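You operate a simulated robot arm through the tools that you are given. There is no shell and no other tool. Be economical: measure what you need, move in short steps, check, and stop when the job is done.

Carry out the task below with a simulated robot arm. There is one attempt and no reset: what you move stays moved.

JOB
Take the riser block from the blue bench and put it on the green bench. Put the red hub sprocket from the shelf under the blue bench on the deck beside the belt roll and the white hub sprocket in the scrap tub. Put the belt weight on top of the flighted section. Take the yellow carton from the shelf under the orange bench and put it on the clear patch of the orange bench. Put the wood block from the green bench on the deck beside the belt roll. Pull the parts drawer open. The order is free. Set down upright: hub sprocket, belt weight, carton.

It is judged by the outcome, as a careful person would: the job done as asked, and still so three seconds after it is handed in. It fails if anything else is knocked over, pushed out of place, dropped, spilled or broken.

ROBOT AND FRAMES
A 6-joint arm with a two-finger parallel gripper on a trunk, on a base that drives. Base frame: it is fixed to the floor where the robot stands at the start and does not move with it; the origin is under the middle of the robot, x ahead of it, y to its left, z up; the surface under the hand at the start is at about z = 800. Units: mm, degrees, N and s.
With the tool pointing down near the work surface it reaches from about 160 to 660 mm from the robot's upright axis, wherever it stands. Its first joint turns from -166.0 to 166.0 degrees. Places, roughly: belt weight (9x5x7 cm) [-3300, 3900, 400]; carton [-4750, 4000, 500]; clear patch of the orange bench (20x20 cm) [-5080, 4020, 800]; deck beside the belt roll [-3500, 2200, 800]; flighted section (12x9x5 cm) [-6700, 3900, 800]; green bench [500, 2900, 800]; hub sprocket [500, 0, 500]; parts drawer [500, 3200, 700]; riser block (4x6x13 cm) [500, 100, 900]; scrap tub (31x15 cm) [-680, -800, 700]; wood block (6x11x6 cm) [500, 2700, 800]. Payload 4.1 kg.
The tool frame sits at the grasp point between the pads (the TCP): z along the fingers, y along the line on which they close. The tips reach 23 mm beyond it. Largest opening 94 mm; finger width 38, thickness 10; the body of the gripper, 54 by 96 mm, starts 39 mm behind the TCP.
Orientation is that of the tool frame in the base frame, as a unit quaternion [x, y, z, w]. With the fingers straight down and closing along the base's y, the tool's x points along the base's -x, its y along +y and its z along -z.

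CONTROLS
- The arm moves only by the tool jog_arm. Its argument "increments" is a list of rows, each a list of 7 numbers: the shift along the tool's x, y, z in mm, then the turn, a rotation vector about the tool's x, y, z in rad, then the finger opening in mm, from 0 to 94. In form: [[dx, dy, dz, ax, ay, az, gripper], ...]. A call has 1 to 20 rows; each row shifts and turns the commanded pose from where the row before left it, along the tool's axes as they then stand. A row lasts 0.2 s, in which the tool goes at most 50 mm and 8.6 degrees; a call with a longer step from one row to the next is refused whole, and so is a gripper value outside its range. A pose out of reach is approached as far as the arm can. The call stops where the force on the tool passes 40 N (or 10 N more than at its start, if that is more) or the arm is blocked; 0.2 s more then pass. The fingers move at their own pace (about 45 mm/s each) and stop on an object; they squeeze with about 21 N. The grip force told is the motor's: it shows also when the fingers shut on nothing. Time passes only in rows, and 0.2 s behind the last, so rows that do not move let the fingers close. The reply holds the time, the measured pose of the TCP, the force on the tool along the base axes, the opening and the grip force, in the units named above and with some noise, with the torque about the TCP (base axes, N m) and any sound that the robot's microphone picked up.
- Cameras (640 x 400 px; columns grow to the right, rows downward): "scene" is now at [20.8, 129.5, 1283.1]; the picture's right is [-0.42, -0.91, 0.00], its down [-0.48, 0.22, -0.85] and it looks along [0.77, -0.36, -0.53] (base axes); focal length 248 px, centre (320, 200). "wrist" rides on the gripper at [86, 16, -75] in the tool frame; the picture's right is [-0.18, 0.98, 0.00], its down [-0.58, -0.11, -0.81] and it looks along [-0.79, -0.15, 0.59] (tool axes); focal length 243 px, centre (320, 200). There is no depth. A picture from a camera that has moved, and an enlarged one, comes with that camera's place and axes in the base frame and with its lens.
- capture(camera): a new picture of that camera. It takes no simulated time.
- lift_body(by): slides the trunk up (or, below 0, down) by that many mm; the arm and the scene camera ride with it, the base frame stays. It gives what a move gives, with no picture.
- roll_base(legs): drives the robot by 1 to 6 legs, each [ahead, turn to the left] in mm and degrees, along the robot's own axes; the way and the turn of a leg run together, so that a leg with both is an arc; at most 1500 mm and 180 degrees a leg. The arm and the cameras ride along, it lands a little off, and it stops where it bumps. It gives what a move gives.
- pan_tilt(pan, tilt): turns the head with the scene camera to pan (to the left, within 155 degrees either way) and tilt (down, from -29 to 69), counted from straight ahead of the robot. It gives what a move gives.
- close_up(camera, box): a new picture of the part [left, top, right, bottom] of that camera's present view, enlarged. It takes no simulated time.
- job_done(): hands the job in; it is judged then, once.

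Work in short steps. Places have to be worked out from the pictures, the camera data and where the tool is seen: move nearer, look again, correct. Check each grasp and each placing, and mend what went wrong. You have 196 turns and 182 pictures in all, those below and enlarged ones among them. Open the gripper and draw the arm clear of the work before you hand the job in, unless the task says otherwise; then end with one line.

The tools are called after "Emit:" as name(argument=value, ...) on one line, values as JSON. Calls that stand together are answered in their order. jog_arm: Moves the arm, as the interface text tells. Its arguments: {"type":"object","properties":{"increments":{"type":"array","items":{"type":"array","items":{"type":"number"}}}},"required":["increments"]} The other tools are called the same way: lift_body (by) slides the trunk up or down; roll_base (legs) drives the base; pan_tilt (pan, tilt) turns the head that bears the scene camera; capture (camera) takes a picture; close_up (camera, box) takes an enlarged picture of a part of a camera's view; job_done () hands the job in.

At the start:

```text
clock: 0.0
tool_pos: [425.1, 57.3, 1090.0]
tcp_rot: [0.001, 1.0, 0.001, 0.001]
wrist_force: [0.3, -0.1, -0.4]
wrist_torque: [-0.02, -0.01, 0.0]
finger_gap: 94.0
gripper_force: 0.1
trunk travel left (down, up): [-230.0, 360.0]
robot x, y, heading: [0.5, 1.6, 0.3]
head pan, tilt: [-25.1, 31.8]
```

scene: 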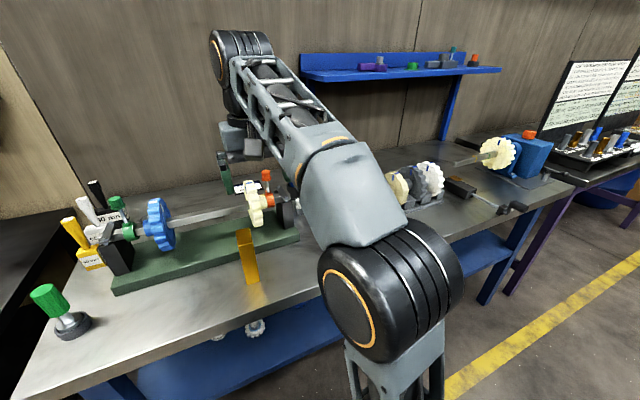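
wrist: 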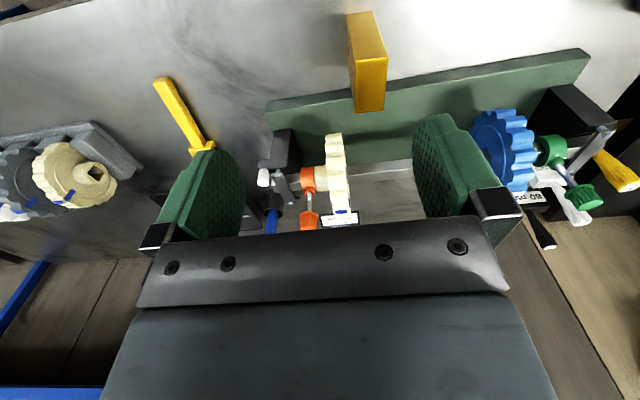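

The yellow upright block near (477, 100) looks like the riser. I'll look closer at it and the shelf.

Emit:
close_up(camera="scene", box=[60, 200, 380, 400])

Emit:
close_up(camera="wrist", box=[240, 0, 480, 150])

```text
2.00 times, centred on (220, 300) of scene
camera zoom: at [20.8, 129.5, 1283.1], right [-0.42, -0.91, 0.0], down [-0.48, 0.22, -0.85], along [0.77, -0.36, -0.53], focal length 496 px, centre (520, 0)
```

zoom: 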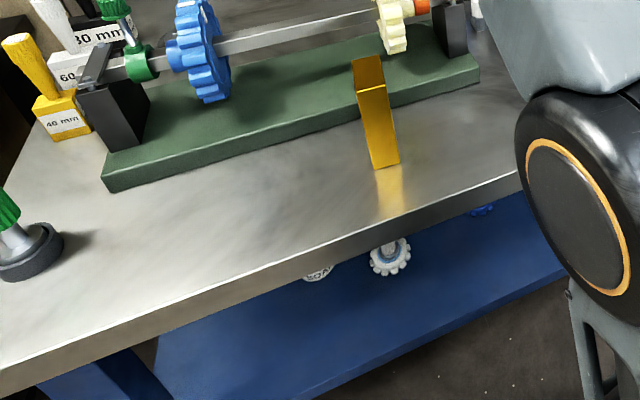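

```text
2.67 times, centred on (360, 75) of wrist
camera zoom: at [339.9, 73.9, 1166.1], right [0.18, 0.98, 0.0], down [0.58, -0.11, 0.81], along [0.79, -0.15, -0.59], focal length 647 px, centre (213, 533)
```

zoom: 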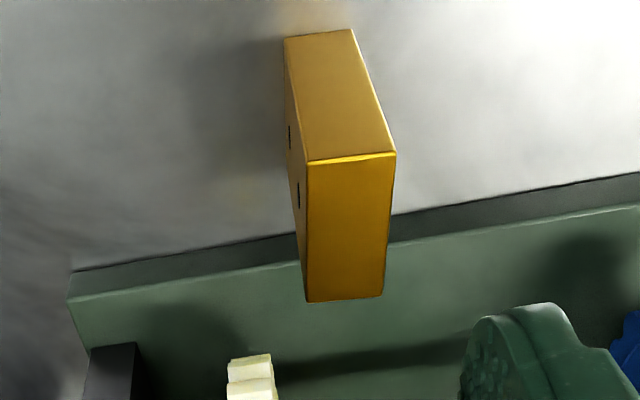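

The riser is at about x 449–506, y 84–115, top z ≈ 930. I move above it and look before descending.

Emit:
jog_arm(increments=[[-30, 25, 20, 0, 0, 0, 94], [-23, 17, 30, 0, 0, 0, 94], [0, 0, 30, 0, 0, 0, 94]])

Emit:
capture(camera="wrist")

Emit:
pan_tilt(pan=0, tilt=40)

Emit:
capture(camera="scene")

```text
clock: 0.8
tool_pos: [478.6, 101.3, 1011.0]
tcp_rot: [-0.001, 1.0, 0.0, 0.0]
wrist_force: [0.3, 0.0, 1.4]
wrist_torque: [0.01, 0.02, 0.03]
finger_gap: 94.2
gripper_force: 0.1
trunk travel left (down, up): [-230.0, 360.0]
robot x, y, heading: [3.0, 0.5, -0.2]
head pan, tilt: [-25.1, 31.8]
```

```text
177 pictures are left
camera wrist: at [392.9, 116.6, 1087.0], right [0.18, 0.98, 0.0], down [0.58, -0.11, 0.81], along [0.79, -0.15, -0.59], focal length 243 px, centre (320, 200)
```

wrist: 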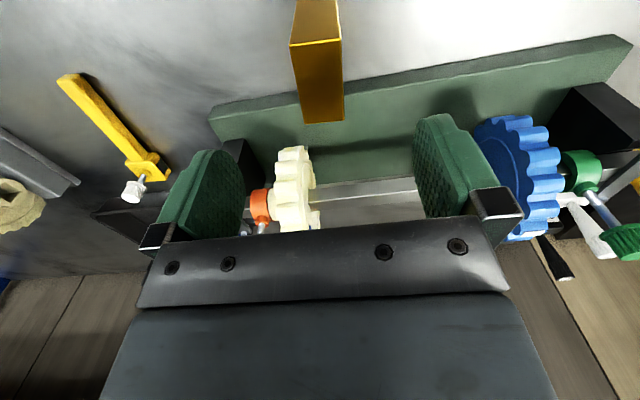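

```text
clock: 1.7
tool_pos: [478.4, 100.1, 1012.7]
tcp_rot: [0.001, 1.0, 0.0, -0.001]
wrist_force: [0.7, 0.7, 0.1]
wrist_torque: [0.01, -0.03, -0.02]
finger_gap: 93.9
gripper_force: 0.0
trunk travel left (down, up): [-230.0, 360.0]
robot x, y, heading: [0.8, -0.7, -0.4]
head pan, tilt: [0.0, 40.0]
```

```text
176 pictures are left
camera scene: at [24.6, 167.5, 1270.7], right [0.0, -1.0, 0.0], down [-0.64, 0.0, -0.77], along [0.77, 0.0, -0.64], focal length 248 px, centre (320, 200)
```

scene: 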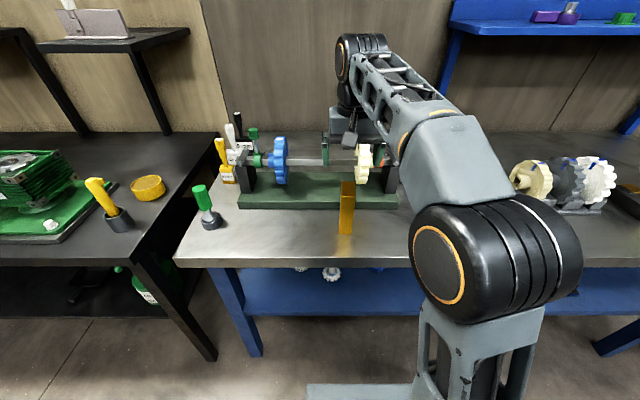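

Block centre confirmed at (478, 100). I descend to z≈905 and close.

Emit:
jog_arm(increments=[[0, 0, 45, 0, 0, -0.05, 94], [0, 0, 45, 0, 0, 0, 94], [0, 0, 20, 0, 0, 0, 94], [0, 0, 0, 0, 0, 0, 30], [0, 0, 0, 0, 0, 0, 20], [0, 0, 0, 0, 0, 0, 20], [0, 0, 0, 0, 0, 0, 20], [0, 0, 0, 0, 0, 0, 20]])

Emit:
capture(camera="wrist")

```text
clock: 3.5
tool_pos: [480.3, 101.7, 900.3]
tcp_rot: [-0.026, 1.0, -0.001, -0.001]
wrist_force: [0.8, -0.2, 0.7]
wrist_torque: [0.02, -0.16, 0.03]
finger_gap: 32.0
gripper_force: 21.3
trunk travel left (down, up): [-230.0, 360.0]
robot x, y, heading: [1.4, -2.9, -0.1]
head pan, tilt: [0.0, 40.0]
```

```text
175 pictures are left
camera wrist: at [393.3, 113.9, 976.7], right [0.13, 0.99, 0.0], down [0.59, -0.08, 0.81], along [0.8, -0.11, -0.59], focal length 243 px, centre (320, 200)
```

wrist: 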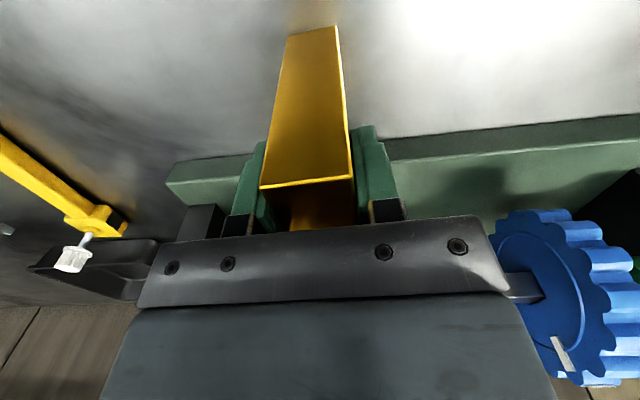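

Grasped (32 mm). Lift straight up, then retract toward the robot and look left along the drive path.

Emit:
jog_arm(increments=[[0, 0, -40, 0, 0, 0, 20], [0, 0, -45, 0, 0, 0, 20], [0, 0, -45, 0, 0, 0, 20], [0, 0, -45, 0, 0, 0, 20], [40, 0, -10, 0, 0, 0, 20], [45, 0, 0, 0, 0, 0, 20], [45, 0, 0, 0, 0, 0, 20], [40, 0, 0, 0, 0, 0, 20]])

Emit:
pan_tilt(pan=80, tilt=15)

Emit:
capture(camera="scene")

Emit:
pan_tilt(pan=150, tilt=15)

Emit:
capture(camera="scene")

```text
clock: 5.3
tool_pos: [309.7, 91.7, 1085.8]
tcp_rot: [-0.025, 1.0, 0.0, 0.0]
wrist_force: [0.2, 0.2, -6.4]
wrist_torque: [0.03, 0.04, 0.01]
finger_gap: 31.7
gripper_force: 20.7
trunk travel left (down, up): [-230.0, 360.0]
robot x, y, heading: [-5.0, -0.9, 0.2]
head pan, tilt: [0.0, 40.0]
```

```text
clock: 6.8
tool_pos: [309.3, 90.7, 1085.7]
tcp_rot: [-0.026, 1.0, 0.0, 0.0]
wrist_force: [-0.2, -0.4, -5.7]
wrist_torque: [0.0, 0.01, -0.01]
finger_gap: 31.8
gripper_force: 20.6
trunk travel left (down, up): [-230.0, 360.0]
robot x, y, heading: [-2.3, 0.2, 0.1]
head pan, tilt: [80.0, 15.0]
```

```text
174 pictures are left
camera scene: at [-43.9, 259.6, 1310.1], right [0.98, -0.17, 0.0], down [-0.05, -0.26, -0.97], along [0.17, 0.95, -0.26], focal length 248 px, centre (320, 200)
```

scene: 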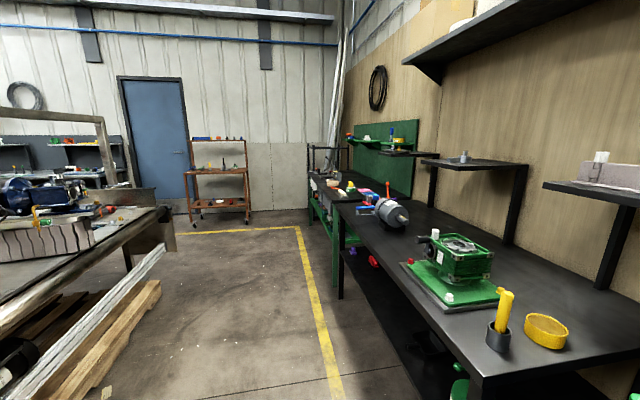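

```text
clock: 8.2
tool_pos: [310.0, 92.6, 1085.5]
tcp_rot: [-0.025, 1.0, 0.0, 0.0]
wrist_force: [-0.1, 0.1, -5.9]
wrist_torque: [-0.03, -0.01, 0.02]
finger_gap: 32.1
gripper_force: 20.5
trunk travel left (down, up): [-230.0, 360.0]
robot x, y, heading: [-0.2, 1.1, -0.1]
head pan, tilt: [150.0, 15.0]
```

```text
173 pictures are left
camera scene: at [-141.0, 214.4, 1310.2], right [0.5, 0.87, 0.0], down [0.22, -0.13, -0.97], along [-0.84, 0.48, -0.26], focal length 248 px, centre (320, 200)
```

scene: 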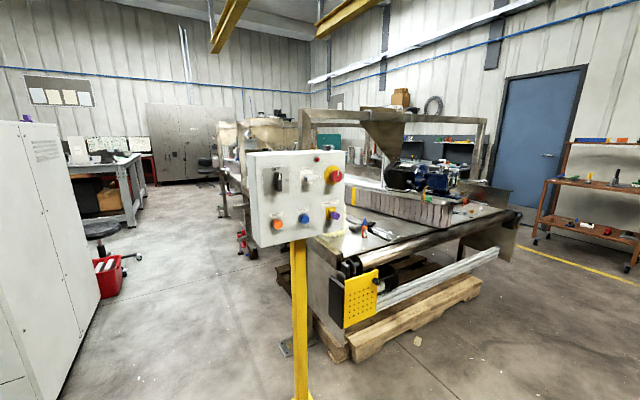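

The left aisle is clear (machine edge at x≈−800, benches from x≈376). I turn left, drive ~2850 mm, and turn back to face the green bench.

Emit:
roll_base(legs=[[0, 90], [1450, 0], [1400, 0], [0, -90]])

Emit:
pan_tilt(pan=0, tilt=35)

Emit:
capture(camera="scene")

Emit:
capture(camera="wrist")

```text
clock: 29.6
tool_pos: [281.5, 2916.4, 1085.7]
tcp_rot: [-0.02, 1.0, 0.0, 0.0]
wrist_force: [-0.4, -0.2, -5.9]
wrist_torque: [-0.05, -0.02, -0.02]
finger_gap: 31.7
gripper_force: 21.3
trunk travel left (down, up): [-230.0, 360.0]
robot x, y, heading: [-28.3, 2828.7, -0.6]
head pan, tilt: [150.0, 15.0]
```

```text
clock: 32.0
tool_pos: [281.4, 2915.6, 1086.1]
tcp_rot: [-0.02, 1.0, 0.001, 0.0]
wrist_force: [0.3, -0.1, -5.1]
wrist_torque: [-0.02, 0.03, 0.01]
finger_gap: 32.0
gripper_force: 21.1
trunk travel left (down, up): [-230.0, 360.0]
robot x, y, heading: [-28.1, 2827.6, -0.7]
head pan, tilt: [0.0, 35.0]
```

```text
172 pictures are left
camera scene: at [0.6, 2995.5, 1278.2], right [-0.01, -1.0, 0.0], down [-0.57, 0.01, -0.82], along [0.82, -0.01, -0.57], focal length 248 px, centre (320, 200)
```

scene: 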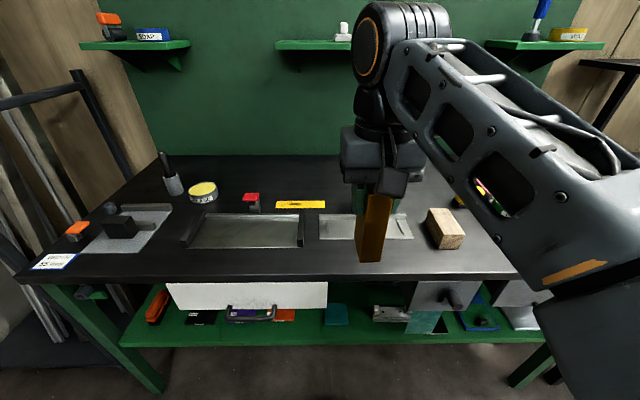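

```text
171 pictures are left
camera wrist: at [195.2, 2929.0, 1161.7], right [0.15, 0.99, 0.0], down [0.59, -0.09, 0.81], along [0.8, -0.12, -0.59], focal length 243 px, centre (320, 200)
```

wrist: 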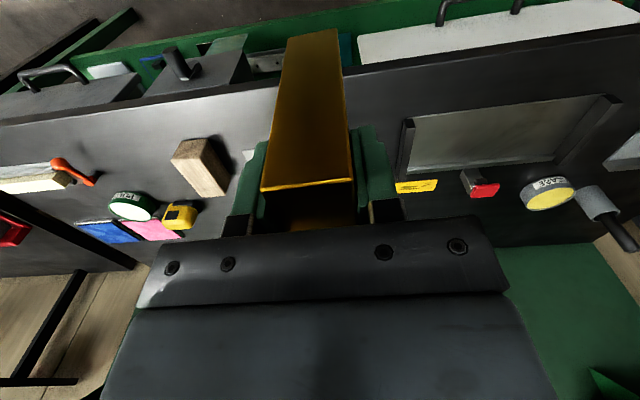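

The white drawer with bar handle is the parts drawer at y≈3200; the wood block is at about (496, 2644). I check the front strip of the bench for a clear spot for the riser.

Emit:
close_up(camera="scene", box=[140, 170, 480, 340])

Emit:
close_up(camera="wrist", box=[160, 30, 640, 240])

```text
1.88 times, centred on (310, 255) of scene
camera zoom: at [0.6, 2995.5, 1278.2], right [-0.01, -1.0, 0.0], down [-0.57, 0.01, -0.82], along [0.82, -0.01, -0.57], focal length 467 px, centre (339, 96)
```

zoom: 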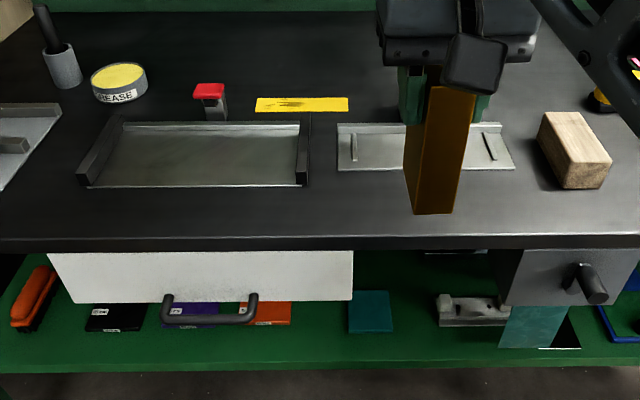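

```text
1.33 times, centred on (400, 135) of wrist
camera zoom: at [195.2, 2929.0, 1161.7], right [0.15, 0.99, 0.0], down [0.59, -0.09, 0.81], along [0.8, -0.12, -0.59], focal length 324 px, centre (213, 287)
```

zoom: 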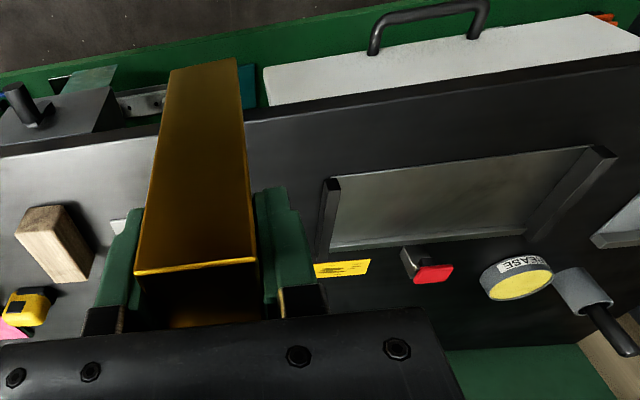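

Front strip (x 379–499) is clear. I move the riser to (438, 2915) and lower it toward z≈903.

Emit:
jog_arm(increments=[[-40, 0, 0, 0, 0, 0, 20], [-40, 0, 0, 0, 0, 0, 20], [-40, 0, 0, 0, 0, 0, 20], [-37, 0, 0, 0, 0, 0, 20], [0, 0, 45, 0, 0, 0, 20], [0, 0, 45, 0, 0, 0, 20], [0, 0, 45, 0, 0, 0, 20], [0, 0, 30, 0, 0, 0, 20], [0, 0, 10, 0, 0, 0, 20]])

Emit:
capture(camera="scene")

```text
clock: 34.0
tool_pos: [437.7, 2923.8, 911.5]
tcp_rot: [-0.019, 1.0, 0.0, 0.0]
wrist_force: [0.0, -0.5, -6.6]
wrist_torque: [0.03, 0.03, -0.01]
finger_gap: 32.2
gripper_force: 20.6
trunk travel left (down, up): [-230.0, 360.0]
robot x, y, heading: [-30.1, 2827.6, -0.8]
head pan, tilt: [0.0, 35.0]
```

```text
168 pictures are left
camera scene: at [0.8, 2995.5, 1278.2], right [-0.01, -1.0, 0.0], down [-0.57, 0.01, -0.82], along [0.82, -0.01, -0.57], focal length 248 px, centre (320, 200)
```

scene: 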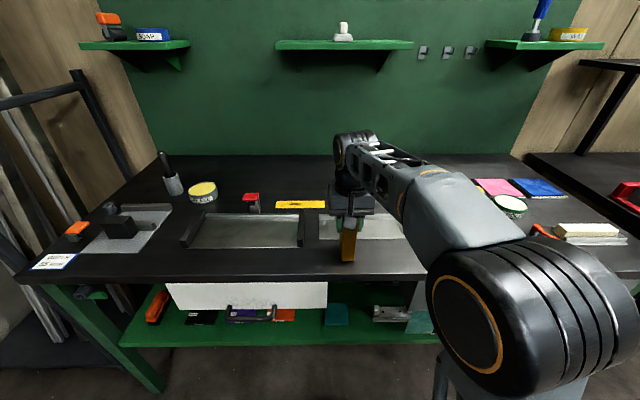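

Not yet in contact; lower in small steps until the table force shows.

Emit:
jog_arm(increments=[[0, 0, 4, 0, 0, 0, 20], [0, 0, 3, 0, 0, 0, 20], [0, 0, 2, 0, 0, 0, 20], [0, 0, 0, 0, 0, 0, 20]])

```text
clock: 35.0
tool_pos: [437.5, 2922.4, 902.0]
tcp_rot: [-0.02, 1.0, 0.0, 0.001]
wrist_force: [-0.2, 1.2, -6.7]
wrist_torque: [-0.02, 0.01, 0.01]
finger_gap: 31.8
gripper_force: 21.1
trunk travel left (down, up): [-230.0, 360.0]
robot x, y, heading: [-25.8, 2829.8, -0.8]
head pan, tilt: [0.0, 35.0]
```

Emit:
jog_arm(increments=[[0, 0, 2, 0, 0, 0, 20], [0, 0, 0, 0, 0, 0, 20], [0, 0, 1.5, 0, 0, 0, 20], [0, 0, 0, 0, 0, 0, 20]])

```text
clock: 36.0
tool_pos: [437.7, 2923.0, 900.5]
tcp_rot: [-0.019, 1.0, 0.0, 0.002]
wrist_force: [0.4, 0.5, 13.8]
wrist_torque: [-0.07, 0.4, -0.03]
finger_gap: 32.1
gripper_force: 21.1
trunk travel left (down, up): [-230.0, 360.0]
robot x, y, heading: [-25.7, 2830.1, -0.8]
head pan, tilt: [0.0, 35.0]
```

Contact (about 20 N up). Release and rise.

Emit:
jog_arm(increments=[[0, 0, -1, 0, 0, 0, 40], [0, 0, 0, 0, 0, 0, 70], [0, 0, 0, 0, 0, 0, 80], [0, 0, -20, 0, 0, 0, 80], [0, 0, -45, 0, 0, 0, 80], [0, 0, -45, 0, 0, 0, 94], [0, 0, -45, 0, 0, 0, 94], [0, 0, -30, 0, 0, 0, 94]])

Emit:
capture(camera="scene")

Emit:
capture(camera="wrist")

```text
clock: 37.8
tool_pos: [439.1, 2921.5, 1084.0]
tcp_rot: [-0.019, 1.0, 0.0, 0.0]
wrist_force: [0.0, -0.3, 0.0]
wrist_torque: [-0.05, 0.0, -0.02]
finger_gap: 94.0
gripper_force: 0.1
trunk travel left (down, up): [-230.0, 360.0]
robot x, y, heading: [-29.3, 2830.3, -0.5]
head pan, tilt: [0.0, 35.0]
```

```text
167 pictures are left
camera scene: at [0.4, 2995.4, 1278.2], right [-0.01, -1.0, 0.0], down [-0.57, 0.01, -0.82], along [0.82, -0.01, -0.57], focal length 248 px, centre (320, 200)
```

scene: 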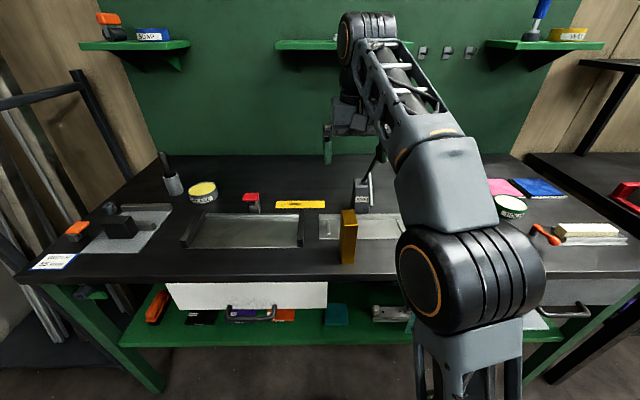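

```text
166 pictures are left
camera wrist: at [352.8, 2934.0, 1160.8], right [0.15, 0.99, 0.0], down [0.59, -0.09, 0.81], along [0.8, -0.12, -0.59], focal length 243 px, centre (320, 200)
```

wrist: 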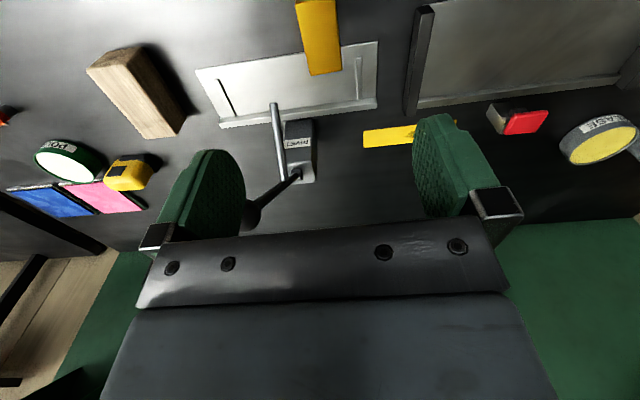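

Riser stands upright at (438, 2922). Next the drawer: I shift left ~330 mm and look at the handle.

Emit:
roll_base(legs=[[-200, 0], [0, 90], [330, 0], [0, -90]])

Emit:
pan_tilt(pan=0, tilt=45)

Emit:
capture(camera="scene")

```text
clock: 48.8
tool_pos: [248.4, 3249.4, 1084.9]
tcp_rot: [-0.015, 1.0, 0.0, 0.001]
wrist_force: [-0.3, -0.2, 0.4]
wrist_torque: [-0.04, 0.0, 0.0]
finger_gap: 94.0
gripper_force: 0.0
trunk travel left (down, up): [-230.0, 360.0]
robot x, y, heading: [-218.4, 3161.0, -1.0]
head pan, tilt: [0.0, 35.0]
```

```text
clock: 49.5
tool_pos: [250.0, 3248.1, 1085.0]
tcp_rot: [-0.015, 1.0, 0.0, 0.001]
wrist_force: [0.3, -0.2, -0.5]
wrist_torque: [-0.02, 0.03, 0.02]
finger_gap: 94.2
gripper_force: 0.1
trunk travel left (down, up): [-230.0, 360.0]
robot x, y, heading: [-222.5, 3161.9, -0.9]
head pan, tilt: [0.0, 45.0]
```

```text
165 pictures are left
camera scene: at [-196.9, 3326.9, 1263.4], right [-0.02, -1.0, 0.0], down [-0.71, 0.01, -0.71], along [0.71, -0.01, -0.71], focal length 248 px, centre (320, 200)
```

scene: 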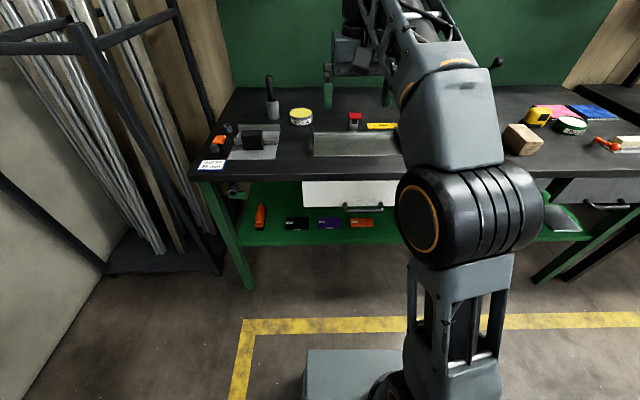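

Zoom on the handle for triangulation.

Emit:
close_up(camera="scene", box=[290, 160, 410, 235])

Emit:
capture(camera="wrist")

```text
5.33 times, centred on (350, 198) of scene
camera zoom: at [-196.9, 3326.9, 1263.4], right [-0.02, -1.0, 0.0], down [-0.71, 0.01, -0.71], along [0.71, -0.01, -0.71], focal length 1323 px, centre (160, 213)
```

zoom: 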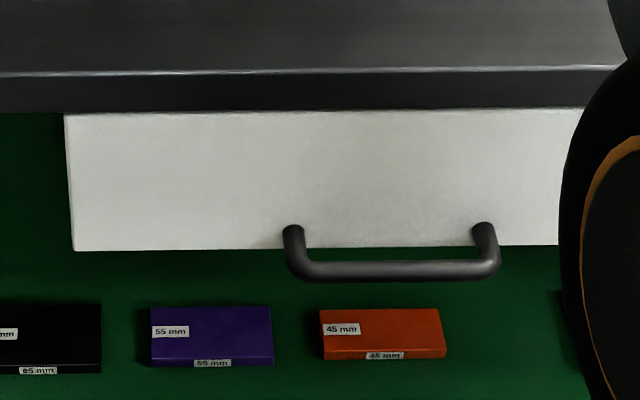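

```text
163 pictures are left
camera wrist: at [161.8, 3262.8, 1160.6], right [0.15, 0.99, 0.0], down [0.58, -0.09, 0.81], along [0.8, -0.12, -0.59], focal length 243 px, centre (320, 200)
```

wrist: 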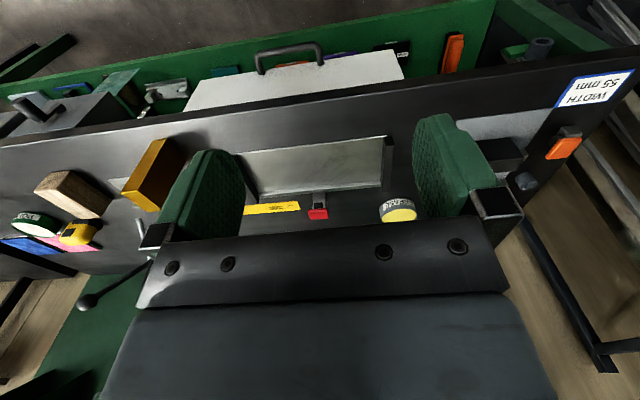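

Handle bar: x≈345, y≈3120–3240, z≈670. I'll turn the gripper so it points ahead (+x) with fingers closing vertically; first rotate 90° about its axis, then tilt.

Emit:
jog_arm(increments=[[10, -5, 0, 0, 0, 0.14, 94], [10, -5, 0, 0, 0, 0.143, 94], [0, 0, 0, 0, 0, 0.143, 94], [0, 0, 0, 0, 0, 0.143, 94], [0, 0, 0, 0, 0, 0.143, 94], [0, 0, 0, 0, 0, 0.143, 94], [0, 0, 0, 0, 0, 0.143, 94], [0, 0, 0, 0, 0, 0.143, 94], [0, 0, 0, 0, 0, 0.143, 94], [0, 0, 0, 0, 0, 0.143, 94], [0, 0, 0, 0, 0, 0.143, 94]])

Emit:
lift_body(by=-120)

```text
clock: 51.9
tool_pos: [227.6, 3239.9, 1085.3]
tcp_rot: [0.697, 0.717, 0.001, 0.0]
wrist_force: [-1.1, 0.5, 0.2]
wrist_torque: [0.04, -0.05, -0.01]
finger_gap: 94.0
gripper_force: 0.0
trunk travel left (down, up): [-230.0, 360.0]
robot x, y, heading: [-225.7, 3156.9, -1.0]
head pan, tilt: [0.0, 45.0]
```

```text
clock: 53.4
tool_pos: [228.8, 3239.3, 965.4]
tcp_rot: [0.697, 0.718, 0.001, 0.001]
wrist_force: [0.6, -0.2, -0.8]
wrist_torque: [0.01, 0.03, -0.02]
finger_gap: 93.9
gripper_force: 0.0
trunk travel left (down, up): [-110.0, 480.0]
robot x, y, heading: [-220.6, 3161.1, -1.1]
head pan, tilt: [0.0, 45.0]
```

Now tilt the tool up to point ahead, shifting right 60 mm.

Emit:
jog_arm(increments=[[-6, 0, 0, -0.143, 0, 0, 94], [-6, 0, 0, -0.143, 0, 0, 94], [-6, 0, 0, -0.143, 0, 0, 94], [-6, 0, 0, -0.143, 0, 0, 94], [-6, 0, 0, -0.143, 0, 0, 94], [-6, 0, 0, -0.143, 0, 0, 94], [-6, 0, 0, -0.143, 0, 0, 94], [-6, 0, 0, -0.143, 0, 0, 94], [-6, 0, 0, -0.143, 0, 0, 94], [-6, 0, 0, -0.143, 0, 0, 94], [0, 0, 0, -0.14, 0, 0, 94]])

Emit:
capture(camera="scene")

```text
clock: 55.8
tool_pos: [234.8, 3183.4, 962.1]
tcp_rot: [0.51, 0.54, 0.489, 0.458]
wrist_force: [-0.1, -0.3, 0.5]
wrist_torque: [0.0, 0.0, 0.02]
finger_gap: 93.9
gripper_force: 0.0
out of reach, approached as far as the arm can: row 11
trunk travel left (down, up): [-110.0, 480.0]
robot x, y, heading: [-224.2, 3162.6, -1.1]
head pan, tilt: [0.0, 45.0]
```

```text
162 pictures are left
camera scene: at [-192.5, 3325.5, 1143.0], right [-0.02, -1.0, 0.0], down [-0.71, 0.01, -0.7], along [0.7, -0.01, -0.71], focal length 248 px, centre (320, 200)
```

scene: 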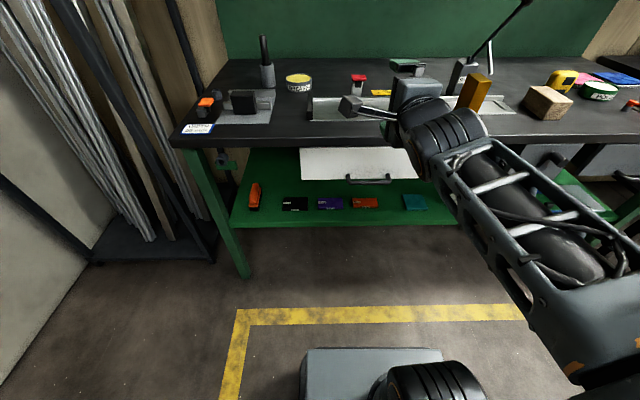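

The gripper points ahead almost level. I lower the trunk by 105 and jog down to z≈672 in front of the handle.

Emit:
lift_body(by=-105)

Emit:
jog_arm(increments=[[0, -45, 0, 0, 0, 0, 94], [0, -45, 0, 0, 0, 0, 94], [0, -45, 0, 0, 0, 0, 94], [0, -45, 0, 0, 0, 0, 94], [0, 0, 25, 0, 0, 0, 94]])

Emit:
capture(camera="wrist")

Emit:
capture(camera="scene")

```text
clock: 57.2
tool_pos: [234.0, 3184.5, 855.3]
tcp_rot: [0.511, 0.54, 0.487, 0.458]
wrist_force: [-0.2, -0.4, -0.7]
wrist_torque: [0.01, -0.01, 0.0]
finger_gap: 93.9
gripper_force: 0.0
trunk travel left (down, up): [-5.0, 585.0]
robot x, y, heading: [-223.0, 3159.6, -1.4]
head pan, tilt: [0.0, 45.0]
```

```text
clock: 58.4
tool_pos: [255.9, 3187.6, 690.3]
tcp_rot: [0.508, 0.539, 0.489, 0.46]
wrist_force: [-0.8, 0.8, -0.3]
wrist_torque: [0.0, -0.01, 0.0]
finger_gap: 93.9
gripper_force: 0.1
out of reach, approached as far as the arm can: row 4
trunk travel left (down, up): [-5.0, 585.0]
robot x, y, heading: [-223.1, 3159.6, -1.3]
head pan, tilt: [0.0, 45.0]
```

```text
161 pictures are left
camera wrist: at [179.0, 3268.7, 714.3], right [0.11, -0.18, 0.98], down [-0.78, -0.63, -0.03], along [0.62, -0.76, -0.21], focal length 243 px, centre (320, 200)
```

wrist: 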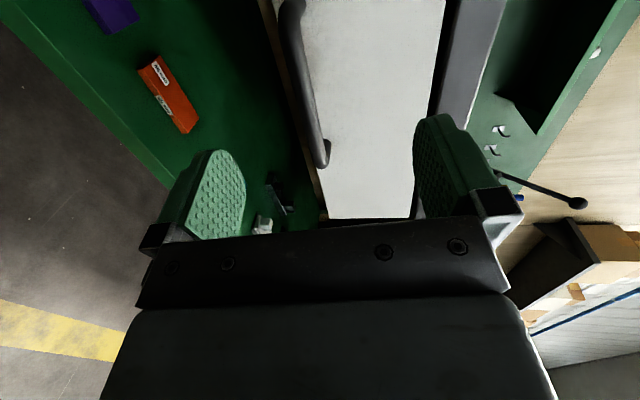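

```text
160 pictures are left
camera scene: at [-197.2, 3326.8, 1038.5], right [-0.02, -1.0, 0.0], down [-0.71, 0.01, -0.71], along [0.71, -0.01, -0.71], focal length 248 px, centre (320, 200)
```

scene: 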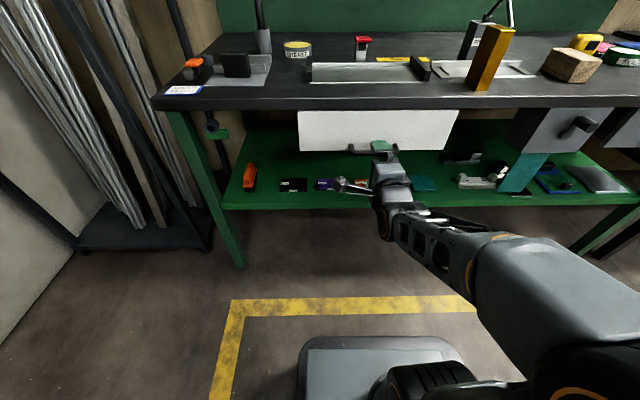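

The handle bar lies between the fingers (z≈667). I advance ~85 mm, lowering slightly, then close.

Emit:
jog_arm(increments=[[0, 0, 30, 0, 0, 0, 94], [0, -6, 30, 0, 0, 0, 94], [0, -6, 25, 0, 0, 0, 94], [0, 0, 0, 0, 0, 0, 94]])

Emit:
capture(camera="wrist")

```text
clock: 59.4
tool_pos: [341.3, 3190.4, 669.3]
tcp_rot: [0.509, 0.539, 0.489, 0.459]
wrist_force: [-0.6, 0.2, -0.4]
wrist_torque: [-0.02, 0.0, 0.02]
finger_gap: 93.9
gripper_force: 0.1
trunk travel left (down, up): [-5.0, 585.0]
robot x, y, heading: [-223.5, 3160.6, -1.1]
head pan, tilt: [0.0, 45.0]
```

```text
159 pictures are left
camera wrist: at [263.2, 3272.3, 693.7], right [0.11, -0.18, 0.98], down [-0.78, -0.63, -0.03], along [0.62, -0.76, -0.21], focal length 243 px, centre (320, 200)
```

wrist: 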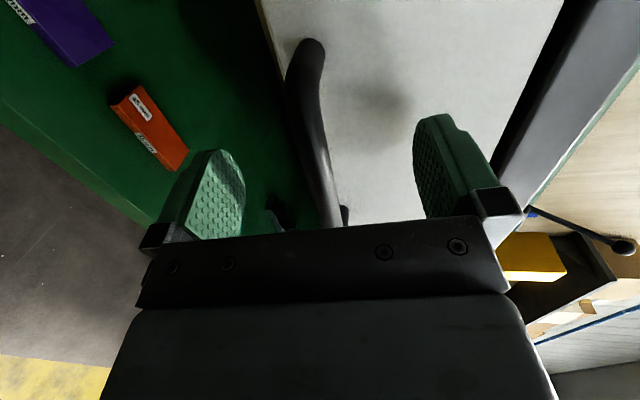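

The bar sits centrally between the pads. Close.

Emit:
jog_arm(increments=[[0, 0, 3, 0, 0, 0, 40], [0, 0, 0, 0, 0, 0, 0], [0, 0, 0, 0, 0, 0, 0], [0, 0, 0, 0, 0, 0, 0], [0, 0, 0, 0, 0, 0, 0], [0, 0, 0, 0, 0, 0, 0]])

```text
clock: 60.8
tool_pos: [341.5, 3191.5, 668.5]
tcp_rot: [0.51, 0.539, 0.488, 0.46]
wrist_force: [-1.6, -0.3, -5.1]
wrist_torque: [0.94, 0.02, 0.13]
finger_gap: 14.0
gripper_force: 45.0
trunk travel left (down, up): [-5.0, 585.0]
robot x, y, heading: [-221.4, 3158.7, -0.9]
head pan, tilt: [0.0, 45.0]
```

Bar gripped (14 mm). I pull by backing the base, in a short first step.

Emit:
roll_base(legs=[[-80, 0]])

Emit:
capture(camera="scene")

```text
clock: 61.8
tool_pos: [263.2, 3190.3, 669.5]
tcp_rot: [0.51, 0.538, 0.488, 0.46]
wrist_force: [0.0, -12.6, -9.0]
wrist_torque: [0.62, 0.08, -0.48]
finger_gap: 13.9
gripper_force: 44.9
trunk travel left (down, up): [-5.0, 585.0]
robot x, y, heading: [-300.7, 3160.2, -1.1]
head pan, tilt: [0.0, 45.0]
```

```text
158 pictures are left
camera scene: at [-275.4, 3327.5, 1038.5], right [-0.02, -1.0, 0.0], down [-0.71, 0.02, -0.71], along [0.71, -0.01, -0.71], focal length 248 px, centre (320, 200)
```

scene: 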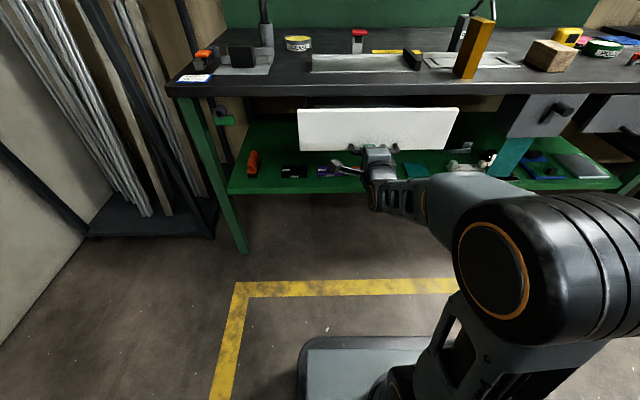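

The drawer follows. I relieve the slight side load and pull further.

Emit:
jog_arm(increments=[[-2, 0, 0, 0, 0, 0, 0]])

Emit:
roll_base(legs=[[-110, 0]])

Emit:
capture(camera="scene")

```text
clock: 62.2
tool_pos: [263.7, 3190.4, 668.0]
tcp_rot: [0.51, 0.54, 0.487, 0.459]
wrist_force: [1.9, 9.7, -2.7]
wrist_torque: [0.82, 0.07, -1.24]
finger_gap: 13.8
gripper_force: 45.3
trunk travel left (down, up): [-5.0, 585.0]
robot x, y, heading: [-303.1, 3161.8, -1.4]
head pan, tilt: [0.0, 45.0]
```

```text
clock: 63.4
tool_pos: [153.2, 3191.6, 668.3]
tcp_rot: [0.511, 0.538, 0.487, 0.461]
wrist_force: [1.0, 9.1, -7.7]
wrist_torque: [1.0, 0.01, 0.3]
finger_gap: 13.8
gripper_force: 44.8
trunk travel left (down, up): [-5.0, 585.0]
robot x, y, heading: [-410.0, 3161.9, -1.5]
head pan, tilt: [0.0, 45.0]
```

```text
157 pictures are left
camera scene: at [-385.4, 3331.0, 1038.3], right [-0.02, -1.0, 0.0], down [-0.71, 0.02, -0.71], along [0.71, -0.02, -0.71], focal length 248 px, centre (320, 200)
```

scene: 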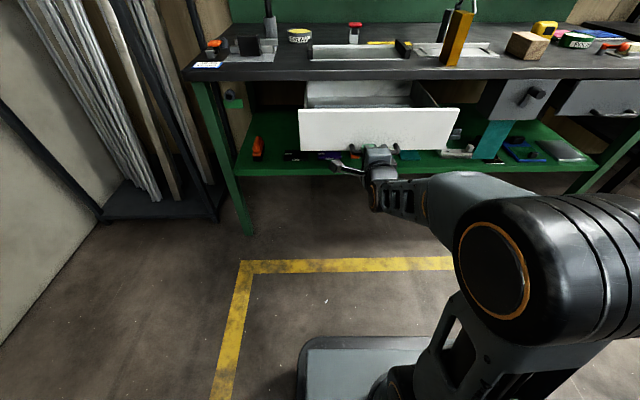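

Open 190 mm; I pull 50 mm more and watch the force.

Emit:
roll_base(legs=[[-50, 0]])

Emit:
close_up(camera="scene", box=[240, 30, 520, 205])

```text
clock: 64.3
tool_pos: [103.1, 3190.2, 667.3]
tcp_rot: [0.513, 0.538, 0.486, 0.46]
wrist_force: [0.6, -5.6, -2.8]
wrist_torque: [0.59, 0.01, -0.04]
finger_gap: 13.7
gripper_force: 44.7
trunk travel left (down, up): [-5.0, 585.0]
robot x, y, heading: [-461.2, 3164.0, -1.2]
head pan, tilt: [0.0, 45.0]
```

```text
2.29 times, centred on (380, 118) of scene
camera zoom: at [-434.9, 3331.3, 1038.4], right [-0.02, -1.0, 0.0], down [-0.71, 0.02, -0.71], along [0.71, -0.02, -0.71], focal length 567 px, centre (183, 389)
```

zoom: 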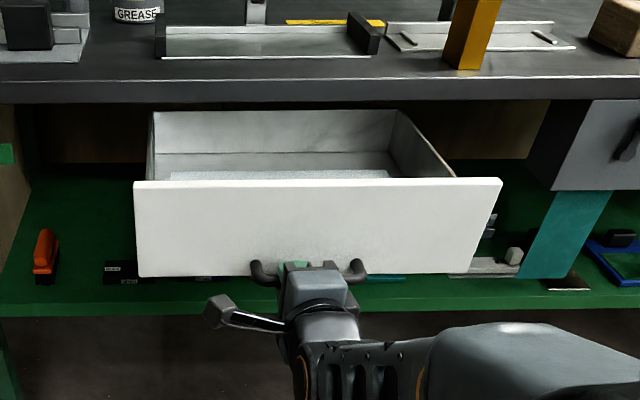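

Drawer is 240 mm open. Release and back away.

Emit:
jog_arm(increments=[[0, 0, 0, 0, 0, 0, 30], [0, 0, 0, 0, 0, 0, 60], [0, 0, 0, 0, 0, 0, 80], [0, 0, 0, 0, 0, 0, 80]])

Emit:
roll_base(legs=[[-130, 0]])

Emit:
lift_body(by=225)

Emit:
capture(camera="scene")

```text
clock: 65.3
tool_pos: [104.5, 3189.5, 667.9]
tcp_rot: [0.512, 0.538, 0.486, 0.46]
wrist_force: [-1.1, 0.4, 0.3]
wrist_torque: [0.0, 0.0, -0.02]
finger_gap: 79.8
gripper_force: 0.1
trunk travel left (down, up): [-5.0, 585.0]
robot x, y, heading: [-461.0, 3162.5, -1.4]
head pan, tilt: [0.0, 45.0]
```

```text
clock: 66.6
tool_pos: [-25.3, 3195.2, 667.6]
tcp_rot: [0.512, 0.538, 0.487, 0.46]
wrist_force: [-0.8, 0.4, 0.5]
wrist_torque: [-0.02, 0.02, -0.01]
finger_gap: 79.9
gripper_force: 0.1
trunk travel left (down, up): [-5.0, 585.0]
robot x, y, heading: [-589.2, 3168.0, -1.4]
head pan, tilt: [0.0, 45.0]
```

```text
clock: 69.0
tool_pos: [-26.3, 3195.4, 892.6]
tcp_rot: [0.512, 0.538, 0.487, 0.46]
wrist_force: [0.0, -0.1, -0.3]
wrist_torque: [0.0, -0.01, 0.01]
finger_gap: 80.2
gripper_force: 0.1
trunk travel left (down, up): [-230.0, 360.0]
robot x, y, heading: [-588.7, 3168.3, -1.1]
head pan, tilt: [0.0, 45.0]
```

```text
155 pictures are left
camera scene: at [-565.2, 3334.6, 1263.3], right [-0.02, -1.0, 0.0], down [-0.71, 0.01, -0.71], along [0.71, -0.02, -0.71], focal length 248 px, centre (320, 200)
```

scene: 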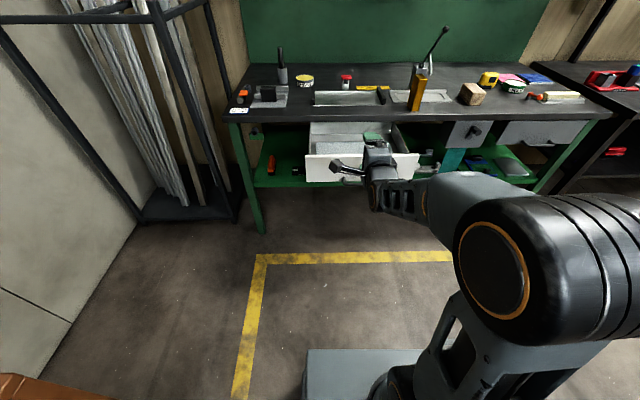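

The drawer stays open. I bring the tool back to pointing down (untilt, then untwist), here in open space.

Emit:
jog_arm(increments=[[0, 10, 0, 0.146, 0, 0, 94], [0, 10, 0, 0.146, 0, 0, 94], [0, 0, 0, 0.146, 0, 0, 94], [0, 0, 0, 0.146, 0, 0, 94], [0, 0, 0, 0.146, 0, 0, 94], [0, 0, 0, 0.146, 0, 0, 94], [0, 0, 0, 0.146, 0, 0, 94], [0, 0, 0, 0.146, 0, 0, 94], [0, 0, 0, 0.146, 0, 0, 94], [0, 0, 0, 0.146, 0, 0, 94]])

Emit:
jog_arm(increments=[[0, 0, -20, 0, 0, -0.145, 94], [0, 0, -20, 0, 0, -0.145, 94], [0, 0, -20, 0, 0, -0.145, 94], [0, 0, -20, 0, 0, -0.145, 94], [0, 0, -20, 0, 0, -0.145, 94], [0, 0, -20, 0, 0, -0.145, 94], [0, 0, 0, 0, 0, -0.145, 94], [0, 0, 0, 0, 0, -0.145, 94], [0, 0, 0, 0, 0, -0.145, 94], [0, 0, 0, 0, 0, -0.145, 94], [0, 0, 0, 0, 0, -0.12, 94]])

```text
clock: 71.2
tool_pos: [-22.0, 3195.3, 912.4]
tcp_rot: [0.688, 0.726, 0.004, 0.001]
wrist_force: [0.0, -0.2, 1.0]
wrist_torque: [0.02, 0.02, -0.02]
finger_gap: 94.1
gripper_force: 0.1
trunk travel left (down, up): [-230.0, 360.0]
robot x, y, heading: [-591.7, 3170.0, -1.3]
head pan, tilt: [0.0, 45.0]
```

```text
clock: 73.6
tool_pos: [-26.5, 3195.0, 1028.9]
tcp_rot: [-0.027, 1.0, 0.002, 0.003]
wrist_force: [-0.3, -0.5, 0.9]
wrist_torque: [-0.03, 0.04, -0.02]
finger_gap: 94.2
gripper_force: 0.1
out of reach, approached as far as the arm can: row 6
trunk travel left (down, up): [-230.0, 360.0]
robot x, y, heading: [-591.6, 3170.3, -1.1]
head pan, tilt: [0.0, 45.0]
```

Retract the arm to ~360 mm, then drive to in front of the wood block.

Emit:
jog_arm(increments=[[40, 0, 0, 0, 0, 0, 94], [45, 0, 0, 0, 0, 0, 94], [45, 0, -15, 0, 0, 0, 94], [45, 0, -20, 0, 0, 0, 94], [25, 0, -20, 0, 0, 0, 94]])

Emit:
roll_base(legs=[[0, -48], [740, 0], [0, 50]])

Emit:
pan_tilt(pan=0, tilt=40)

Emit:
capture(camera="scene")

Emit:
capture(camera="wrist")

```text
clock: 74.8
tool_pos: [-227.8, 3183.3, 1085.8]
tcp_rot: [-0.027, 1.0, 0.002, 0.004]
wrist_force: [0.3, -0.9, -0.4]
wrist_torque: [-0.01, 0.01, 0.03]
finger_gap: 94.1
gripper_force: 0.0
trunk travel left (down, up): [-230.0, 360.0]
robot x, y, heading: [-590.6, 3165.4, -1.3]
head pan, tilt: [0.0, 45.0]
```

```text
clock: 83.3
tool_pos: [257.4, 2635.5, 1084.7]
tcp_rot: [-0.049, 0.999, 0.002, 0.004]
wrist_force: [0.1, 0.1, 0.1]
wrist_torque: [-0.03, 0.01, 0.0]
finger_gap: 94.0
gripper_force: 0.1
trunk travel left (down, up): [-230.0, 360.0]
robot x, y, heading: [-105.2, 2604.9, 1.2]
head pan, tilt: [0.0, 45.0]
```

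```text
clock: 84.0
tool_pos: [257.3, 2637.2, 1084.9]
tcp_rot: [-0.048, 0.999, 0.002, 0.004]
wrist_force: [-0.3, -0.5, -0.2]
wrist_torque: [-0.03, -0.02, 0.0]
finger_gap: 94.2
gripper_force: 0.1
trunk travel left (down, up): [-230.0, 360.0]
robot x, y, heading: [-103.4, 2604.6, 1.1]
head pan, tilt: [0.0, 40.0]
```

```text
154 pictures are left
camera scene: at [-82.0, 2772.3, 1270.6], right [0.02, -1.0, 0.0], down [-0.64, -0.01, -0.77], along [0.77, 0.02, -0.64], focal length 248 px, centre (320, 200)
```

scene: 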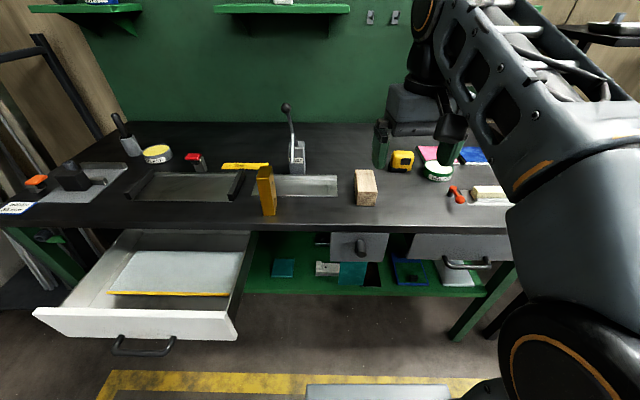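

```text
153 pictures are left
camera wrist: at [170.2, 2642.7, 1159.5], right [0.09, 1.0, 0.01], down [0.58, -0.06, 0.81], along [0.81, -0.07, -0.59], focal length 243 px, centre (320, 200)
```

wrist: 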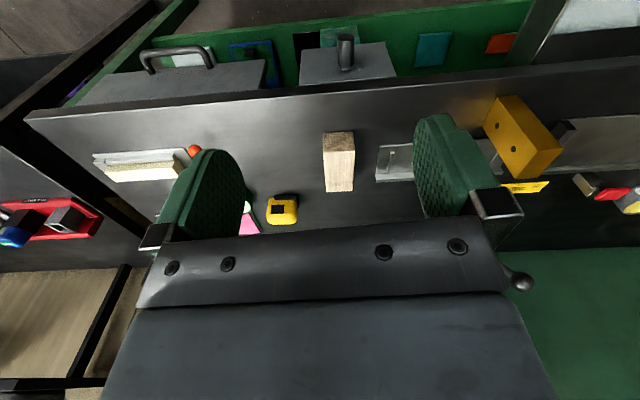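

Wood block centre ≈ (500, 2652), long side along x. I square up the tool and move above it.

Emit:
jog_arm(increments=[[0, 0, 0, 0, 0, 0.096, 94], [-45, 5, 0, 0, 0, 0, 94], [-45, 5, 0, 0, 0, 0, 94], [-45, 5, 20, 0, 0, 0, 94], [-45, 0, 40, 0, 0, 0, 94], [-45, 0, 40, 0, 0, 0, 94], [-18, 0, 10, 0, 0, 0, 94]])

Emit:
capture(camera="wrist")

```text
refused: row 5 steps farther than a row can; nothing moved
```

```text
152 pictures are left
camera wrist: at [170.2, 2642.7, 1159.5], right [0.09, 1.0, 0.01], down [0.58, -0.06, 0.81], along [0.81, -0.07, -0.59], focal length 243 px, centre (320, 200)
```

wrist: 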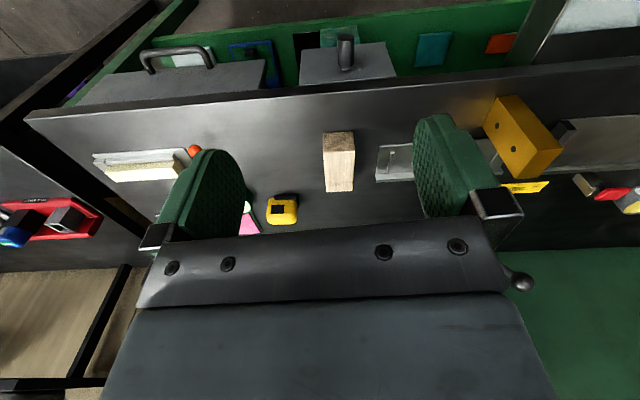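

A row was too long; resend with smaller steps.

Emit:
jog_arm(increments=[[0, 0, 0, 0, 0, 0.096, 94], [-45, 5, 0, 0, 0, 0, 94], [-45, 5, 0, 0, 0, 0, 94], [-45, 5, 0, 0, 0, 0, 94], [-45, 0, 0, 0, 0, 0, 94], [-45, 0, 10, 0, 0, 0, 94], [-18, 0, 40, 0, 0, 0, 94], [0, 0, 45, 0, 0, 0, 94]])

Emit:
capture(camera="wrist")

```text
clock: 85.8
tool_pos: [467.7, 2650.1, 955.4]
tcp_rot: [0.0, 1.0, 0.003, 0.004]
wrist_force: [0.7, 1.2, -0.5]
wrist_torque: [-0.01, 0.0, -0.02]
finger_gap: 94.2
gripper_force: 0.0
out of reach, approached as far as the arm can: row 4, 5, 6
trunk travel left (down, up): [-230.0, 360.0]
robot x, y, heading: [-103.2, 2607.0, 0.9]
head pan, tilt: [0.0, 40.0]
```

```text
151 pictures are left
camera wrist: at [381.6, 2665.5, 1031.0], right [0.18, 0.98, 0.01], down [0.58, -0.11, 0.81], along [0.8, -0.15, -0.59], focal length 243 px, centre (320, 200)
```

wrist: 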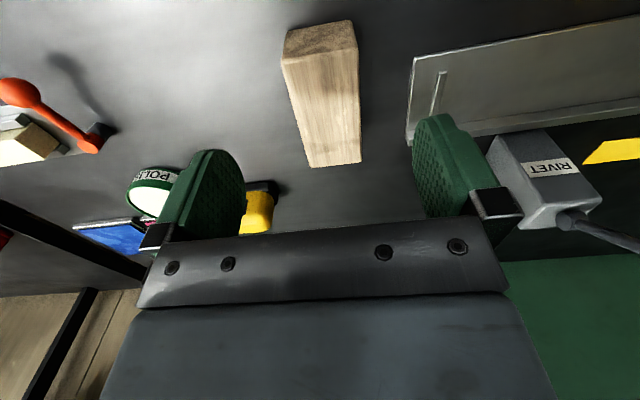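

Block centre (506, 2650). I roll 35 mm ahead for reach, then descend to z≈835.

Emit:
roll_base(legs=[[35, 0]])

Emit:
jog_arm(increments=[[0, 0, 40, 0, 0, 0, 94], [0, 0, 40, 0, 0, 0, 94], [0, 0, 30, 0, 0, 0, 94], [0, 0, 0, 0, 0, 0, 94]])

```text
clock: 86.6
tool_pos: [501.6, 2650.1, 956.6]
tcp_rot: [0.0, 1.0, 0.002, 0.004]
wrist_force: [-0.1, -0.5, 0.6]
wrist_torque: [0.03, -0.01, -0.01]
finger_gap: 93.9
gripper_force: 0.0
trunk travel left (down, up): [-230.0, 360.0]
robot x, y, heading: [-67.2, 2604.0, 1.2]
head pan, tilt: [0.0, 40.0]
```

```text
clock: 87.6
tool_pos: [501.9, 2647.9, 845.5]
tcp_rot: [0.001, 1.0, 0.003, 0.004]
wrist_force: [-0.1, 0.3, 0.3]
wrist_torque: [-0.02, 0.0, 0.01]
finger_gap: 94.1
gripper_force: 0.0
trunk travel left (down, up): [-230.0, 360.0]
robot x, y, heading: [-66.9, 2607.0, 1.0]
head pan, tilt: [0.0, 40.0]
```

Lower 12 mm and close, then lift.

Emit:
jog_arm(increments=[[0, 0, 12, 0, 0, 0, 94], [0, 0, 0, 0, 0, 0, 60], [0, 0, 0, 0, 0, 0, 35], [0, 0, 0, 0, 0, 0, 35], [0, 0, 0, 0, 0, 0, 35], [0, 0, 0, 0, 0, 0, 35], [0, 0, -20, 0, 0, 0, 35], [0, 0, -40, 0, 0, 0, 35], [0, 0, -40, 0, 0, 0, 35], [0, 0, 0, 0, 0, 0, 35]])

Emit:
capture(camera="wrist")

```text
clock: 89.8
tool_pos: [500.2, 2650.2, 934.7]
tcp_rot: [0.0, 1.0, 0.003, 0.003]
wrist_force: [-1.3, -0.3, -1.4]
wrist_torque: [0.01, -0.02, -0.01]
finger_gap: 55.2
gripper_force: 21.2
trunk travel left (down, up): [-230.0, 360.0]
robot x, y, heading: [-69.7, 2608.3, 1.3]
head pan, tilt: [0.0, 40.0]
```

```text
150 pictures are left
camera wrist: at [413.5, 2665.7, 1009.6], right [0.18, 0.98, 0.01], down [0.58, -0.11, 0.81], along [0.8, -0.15, -0.59], focal length 243 px, centre (320, 200)
```

wrist: 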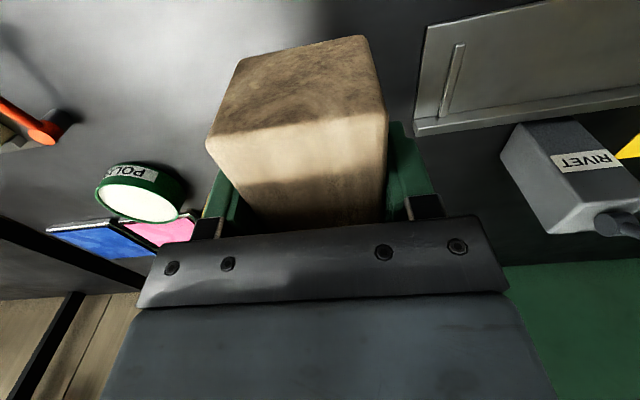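

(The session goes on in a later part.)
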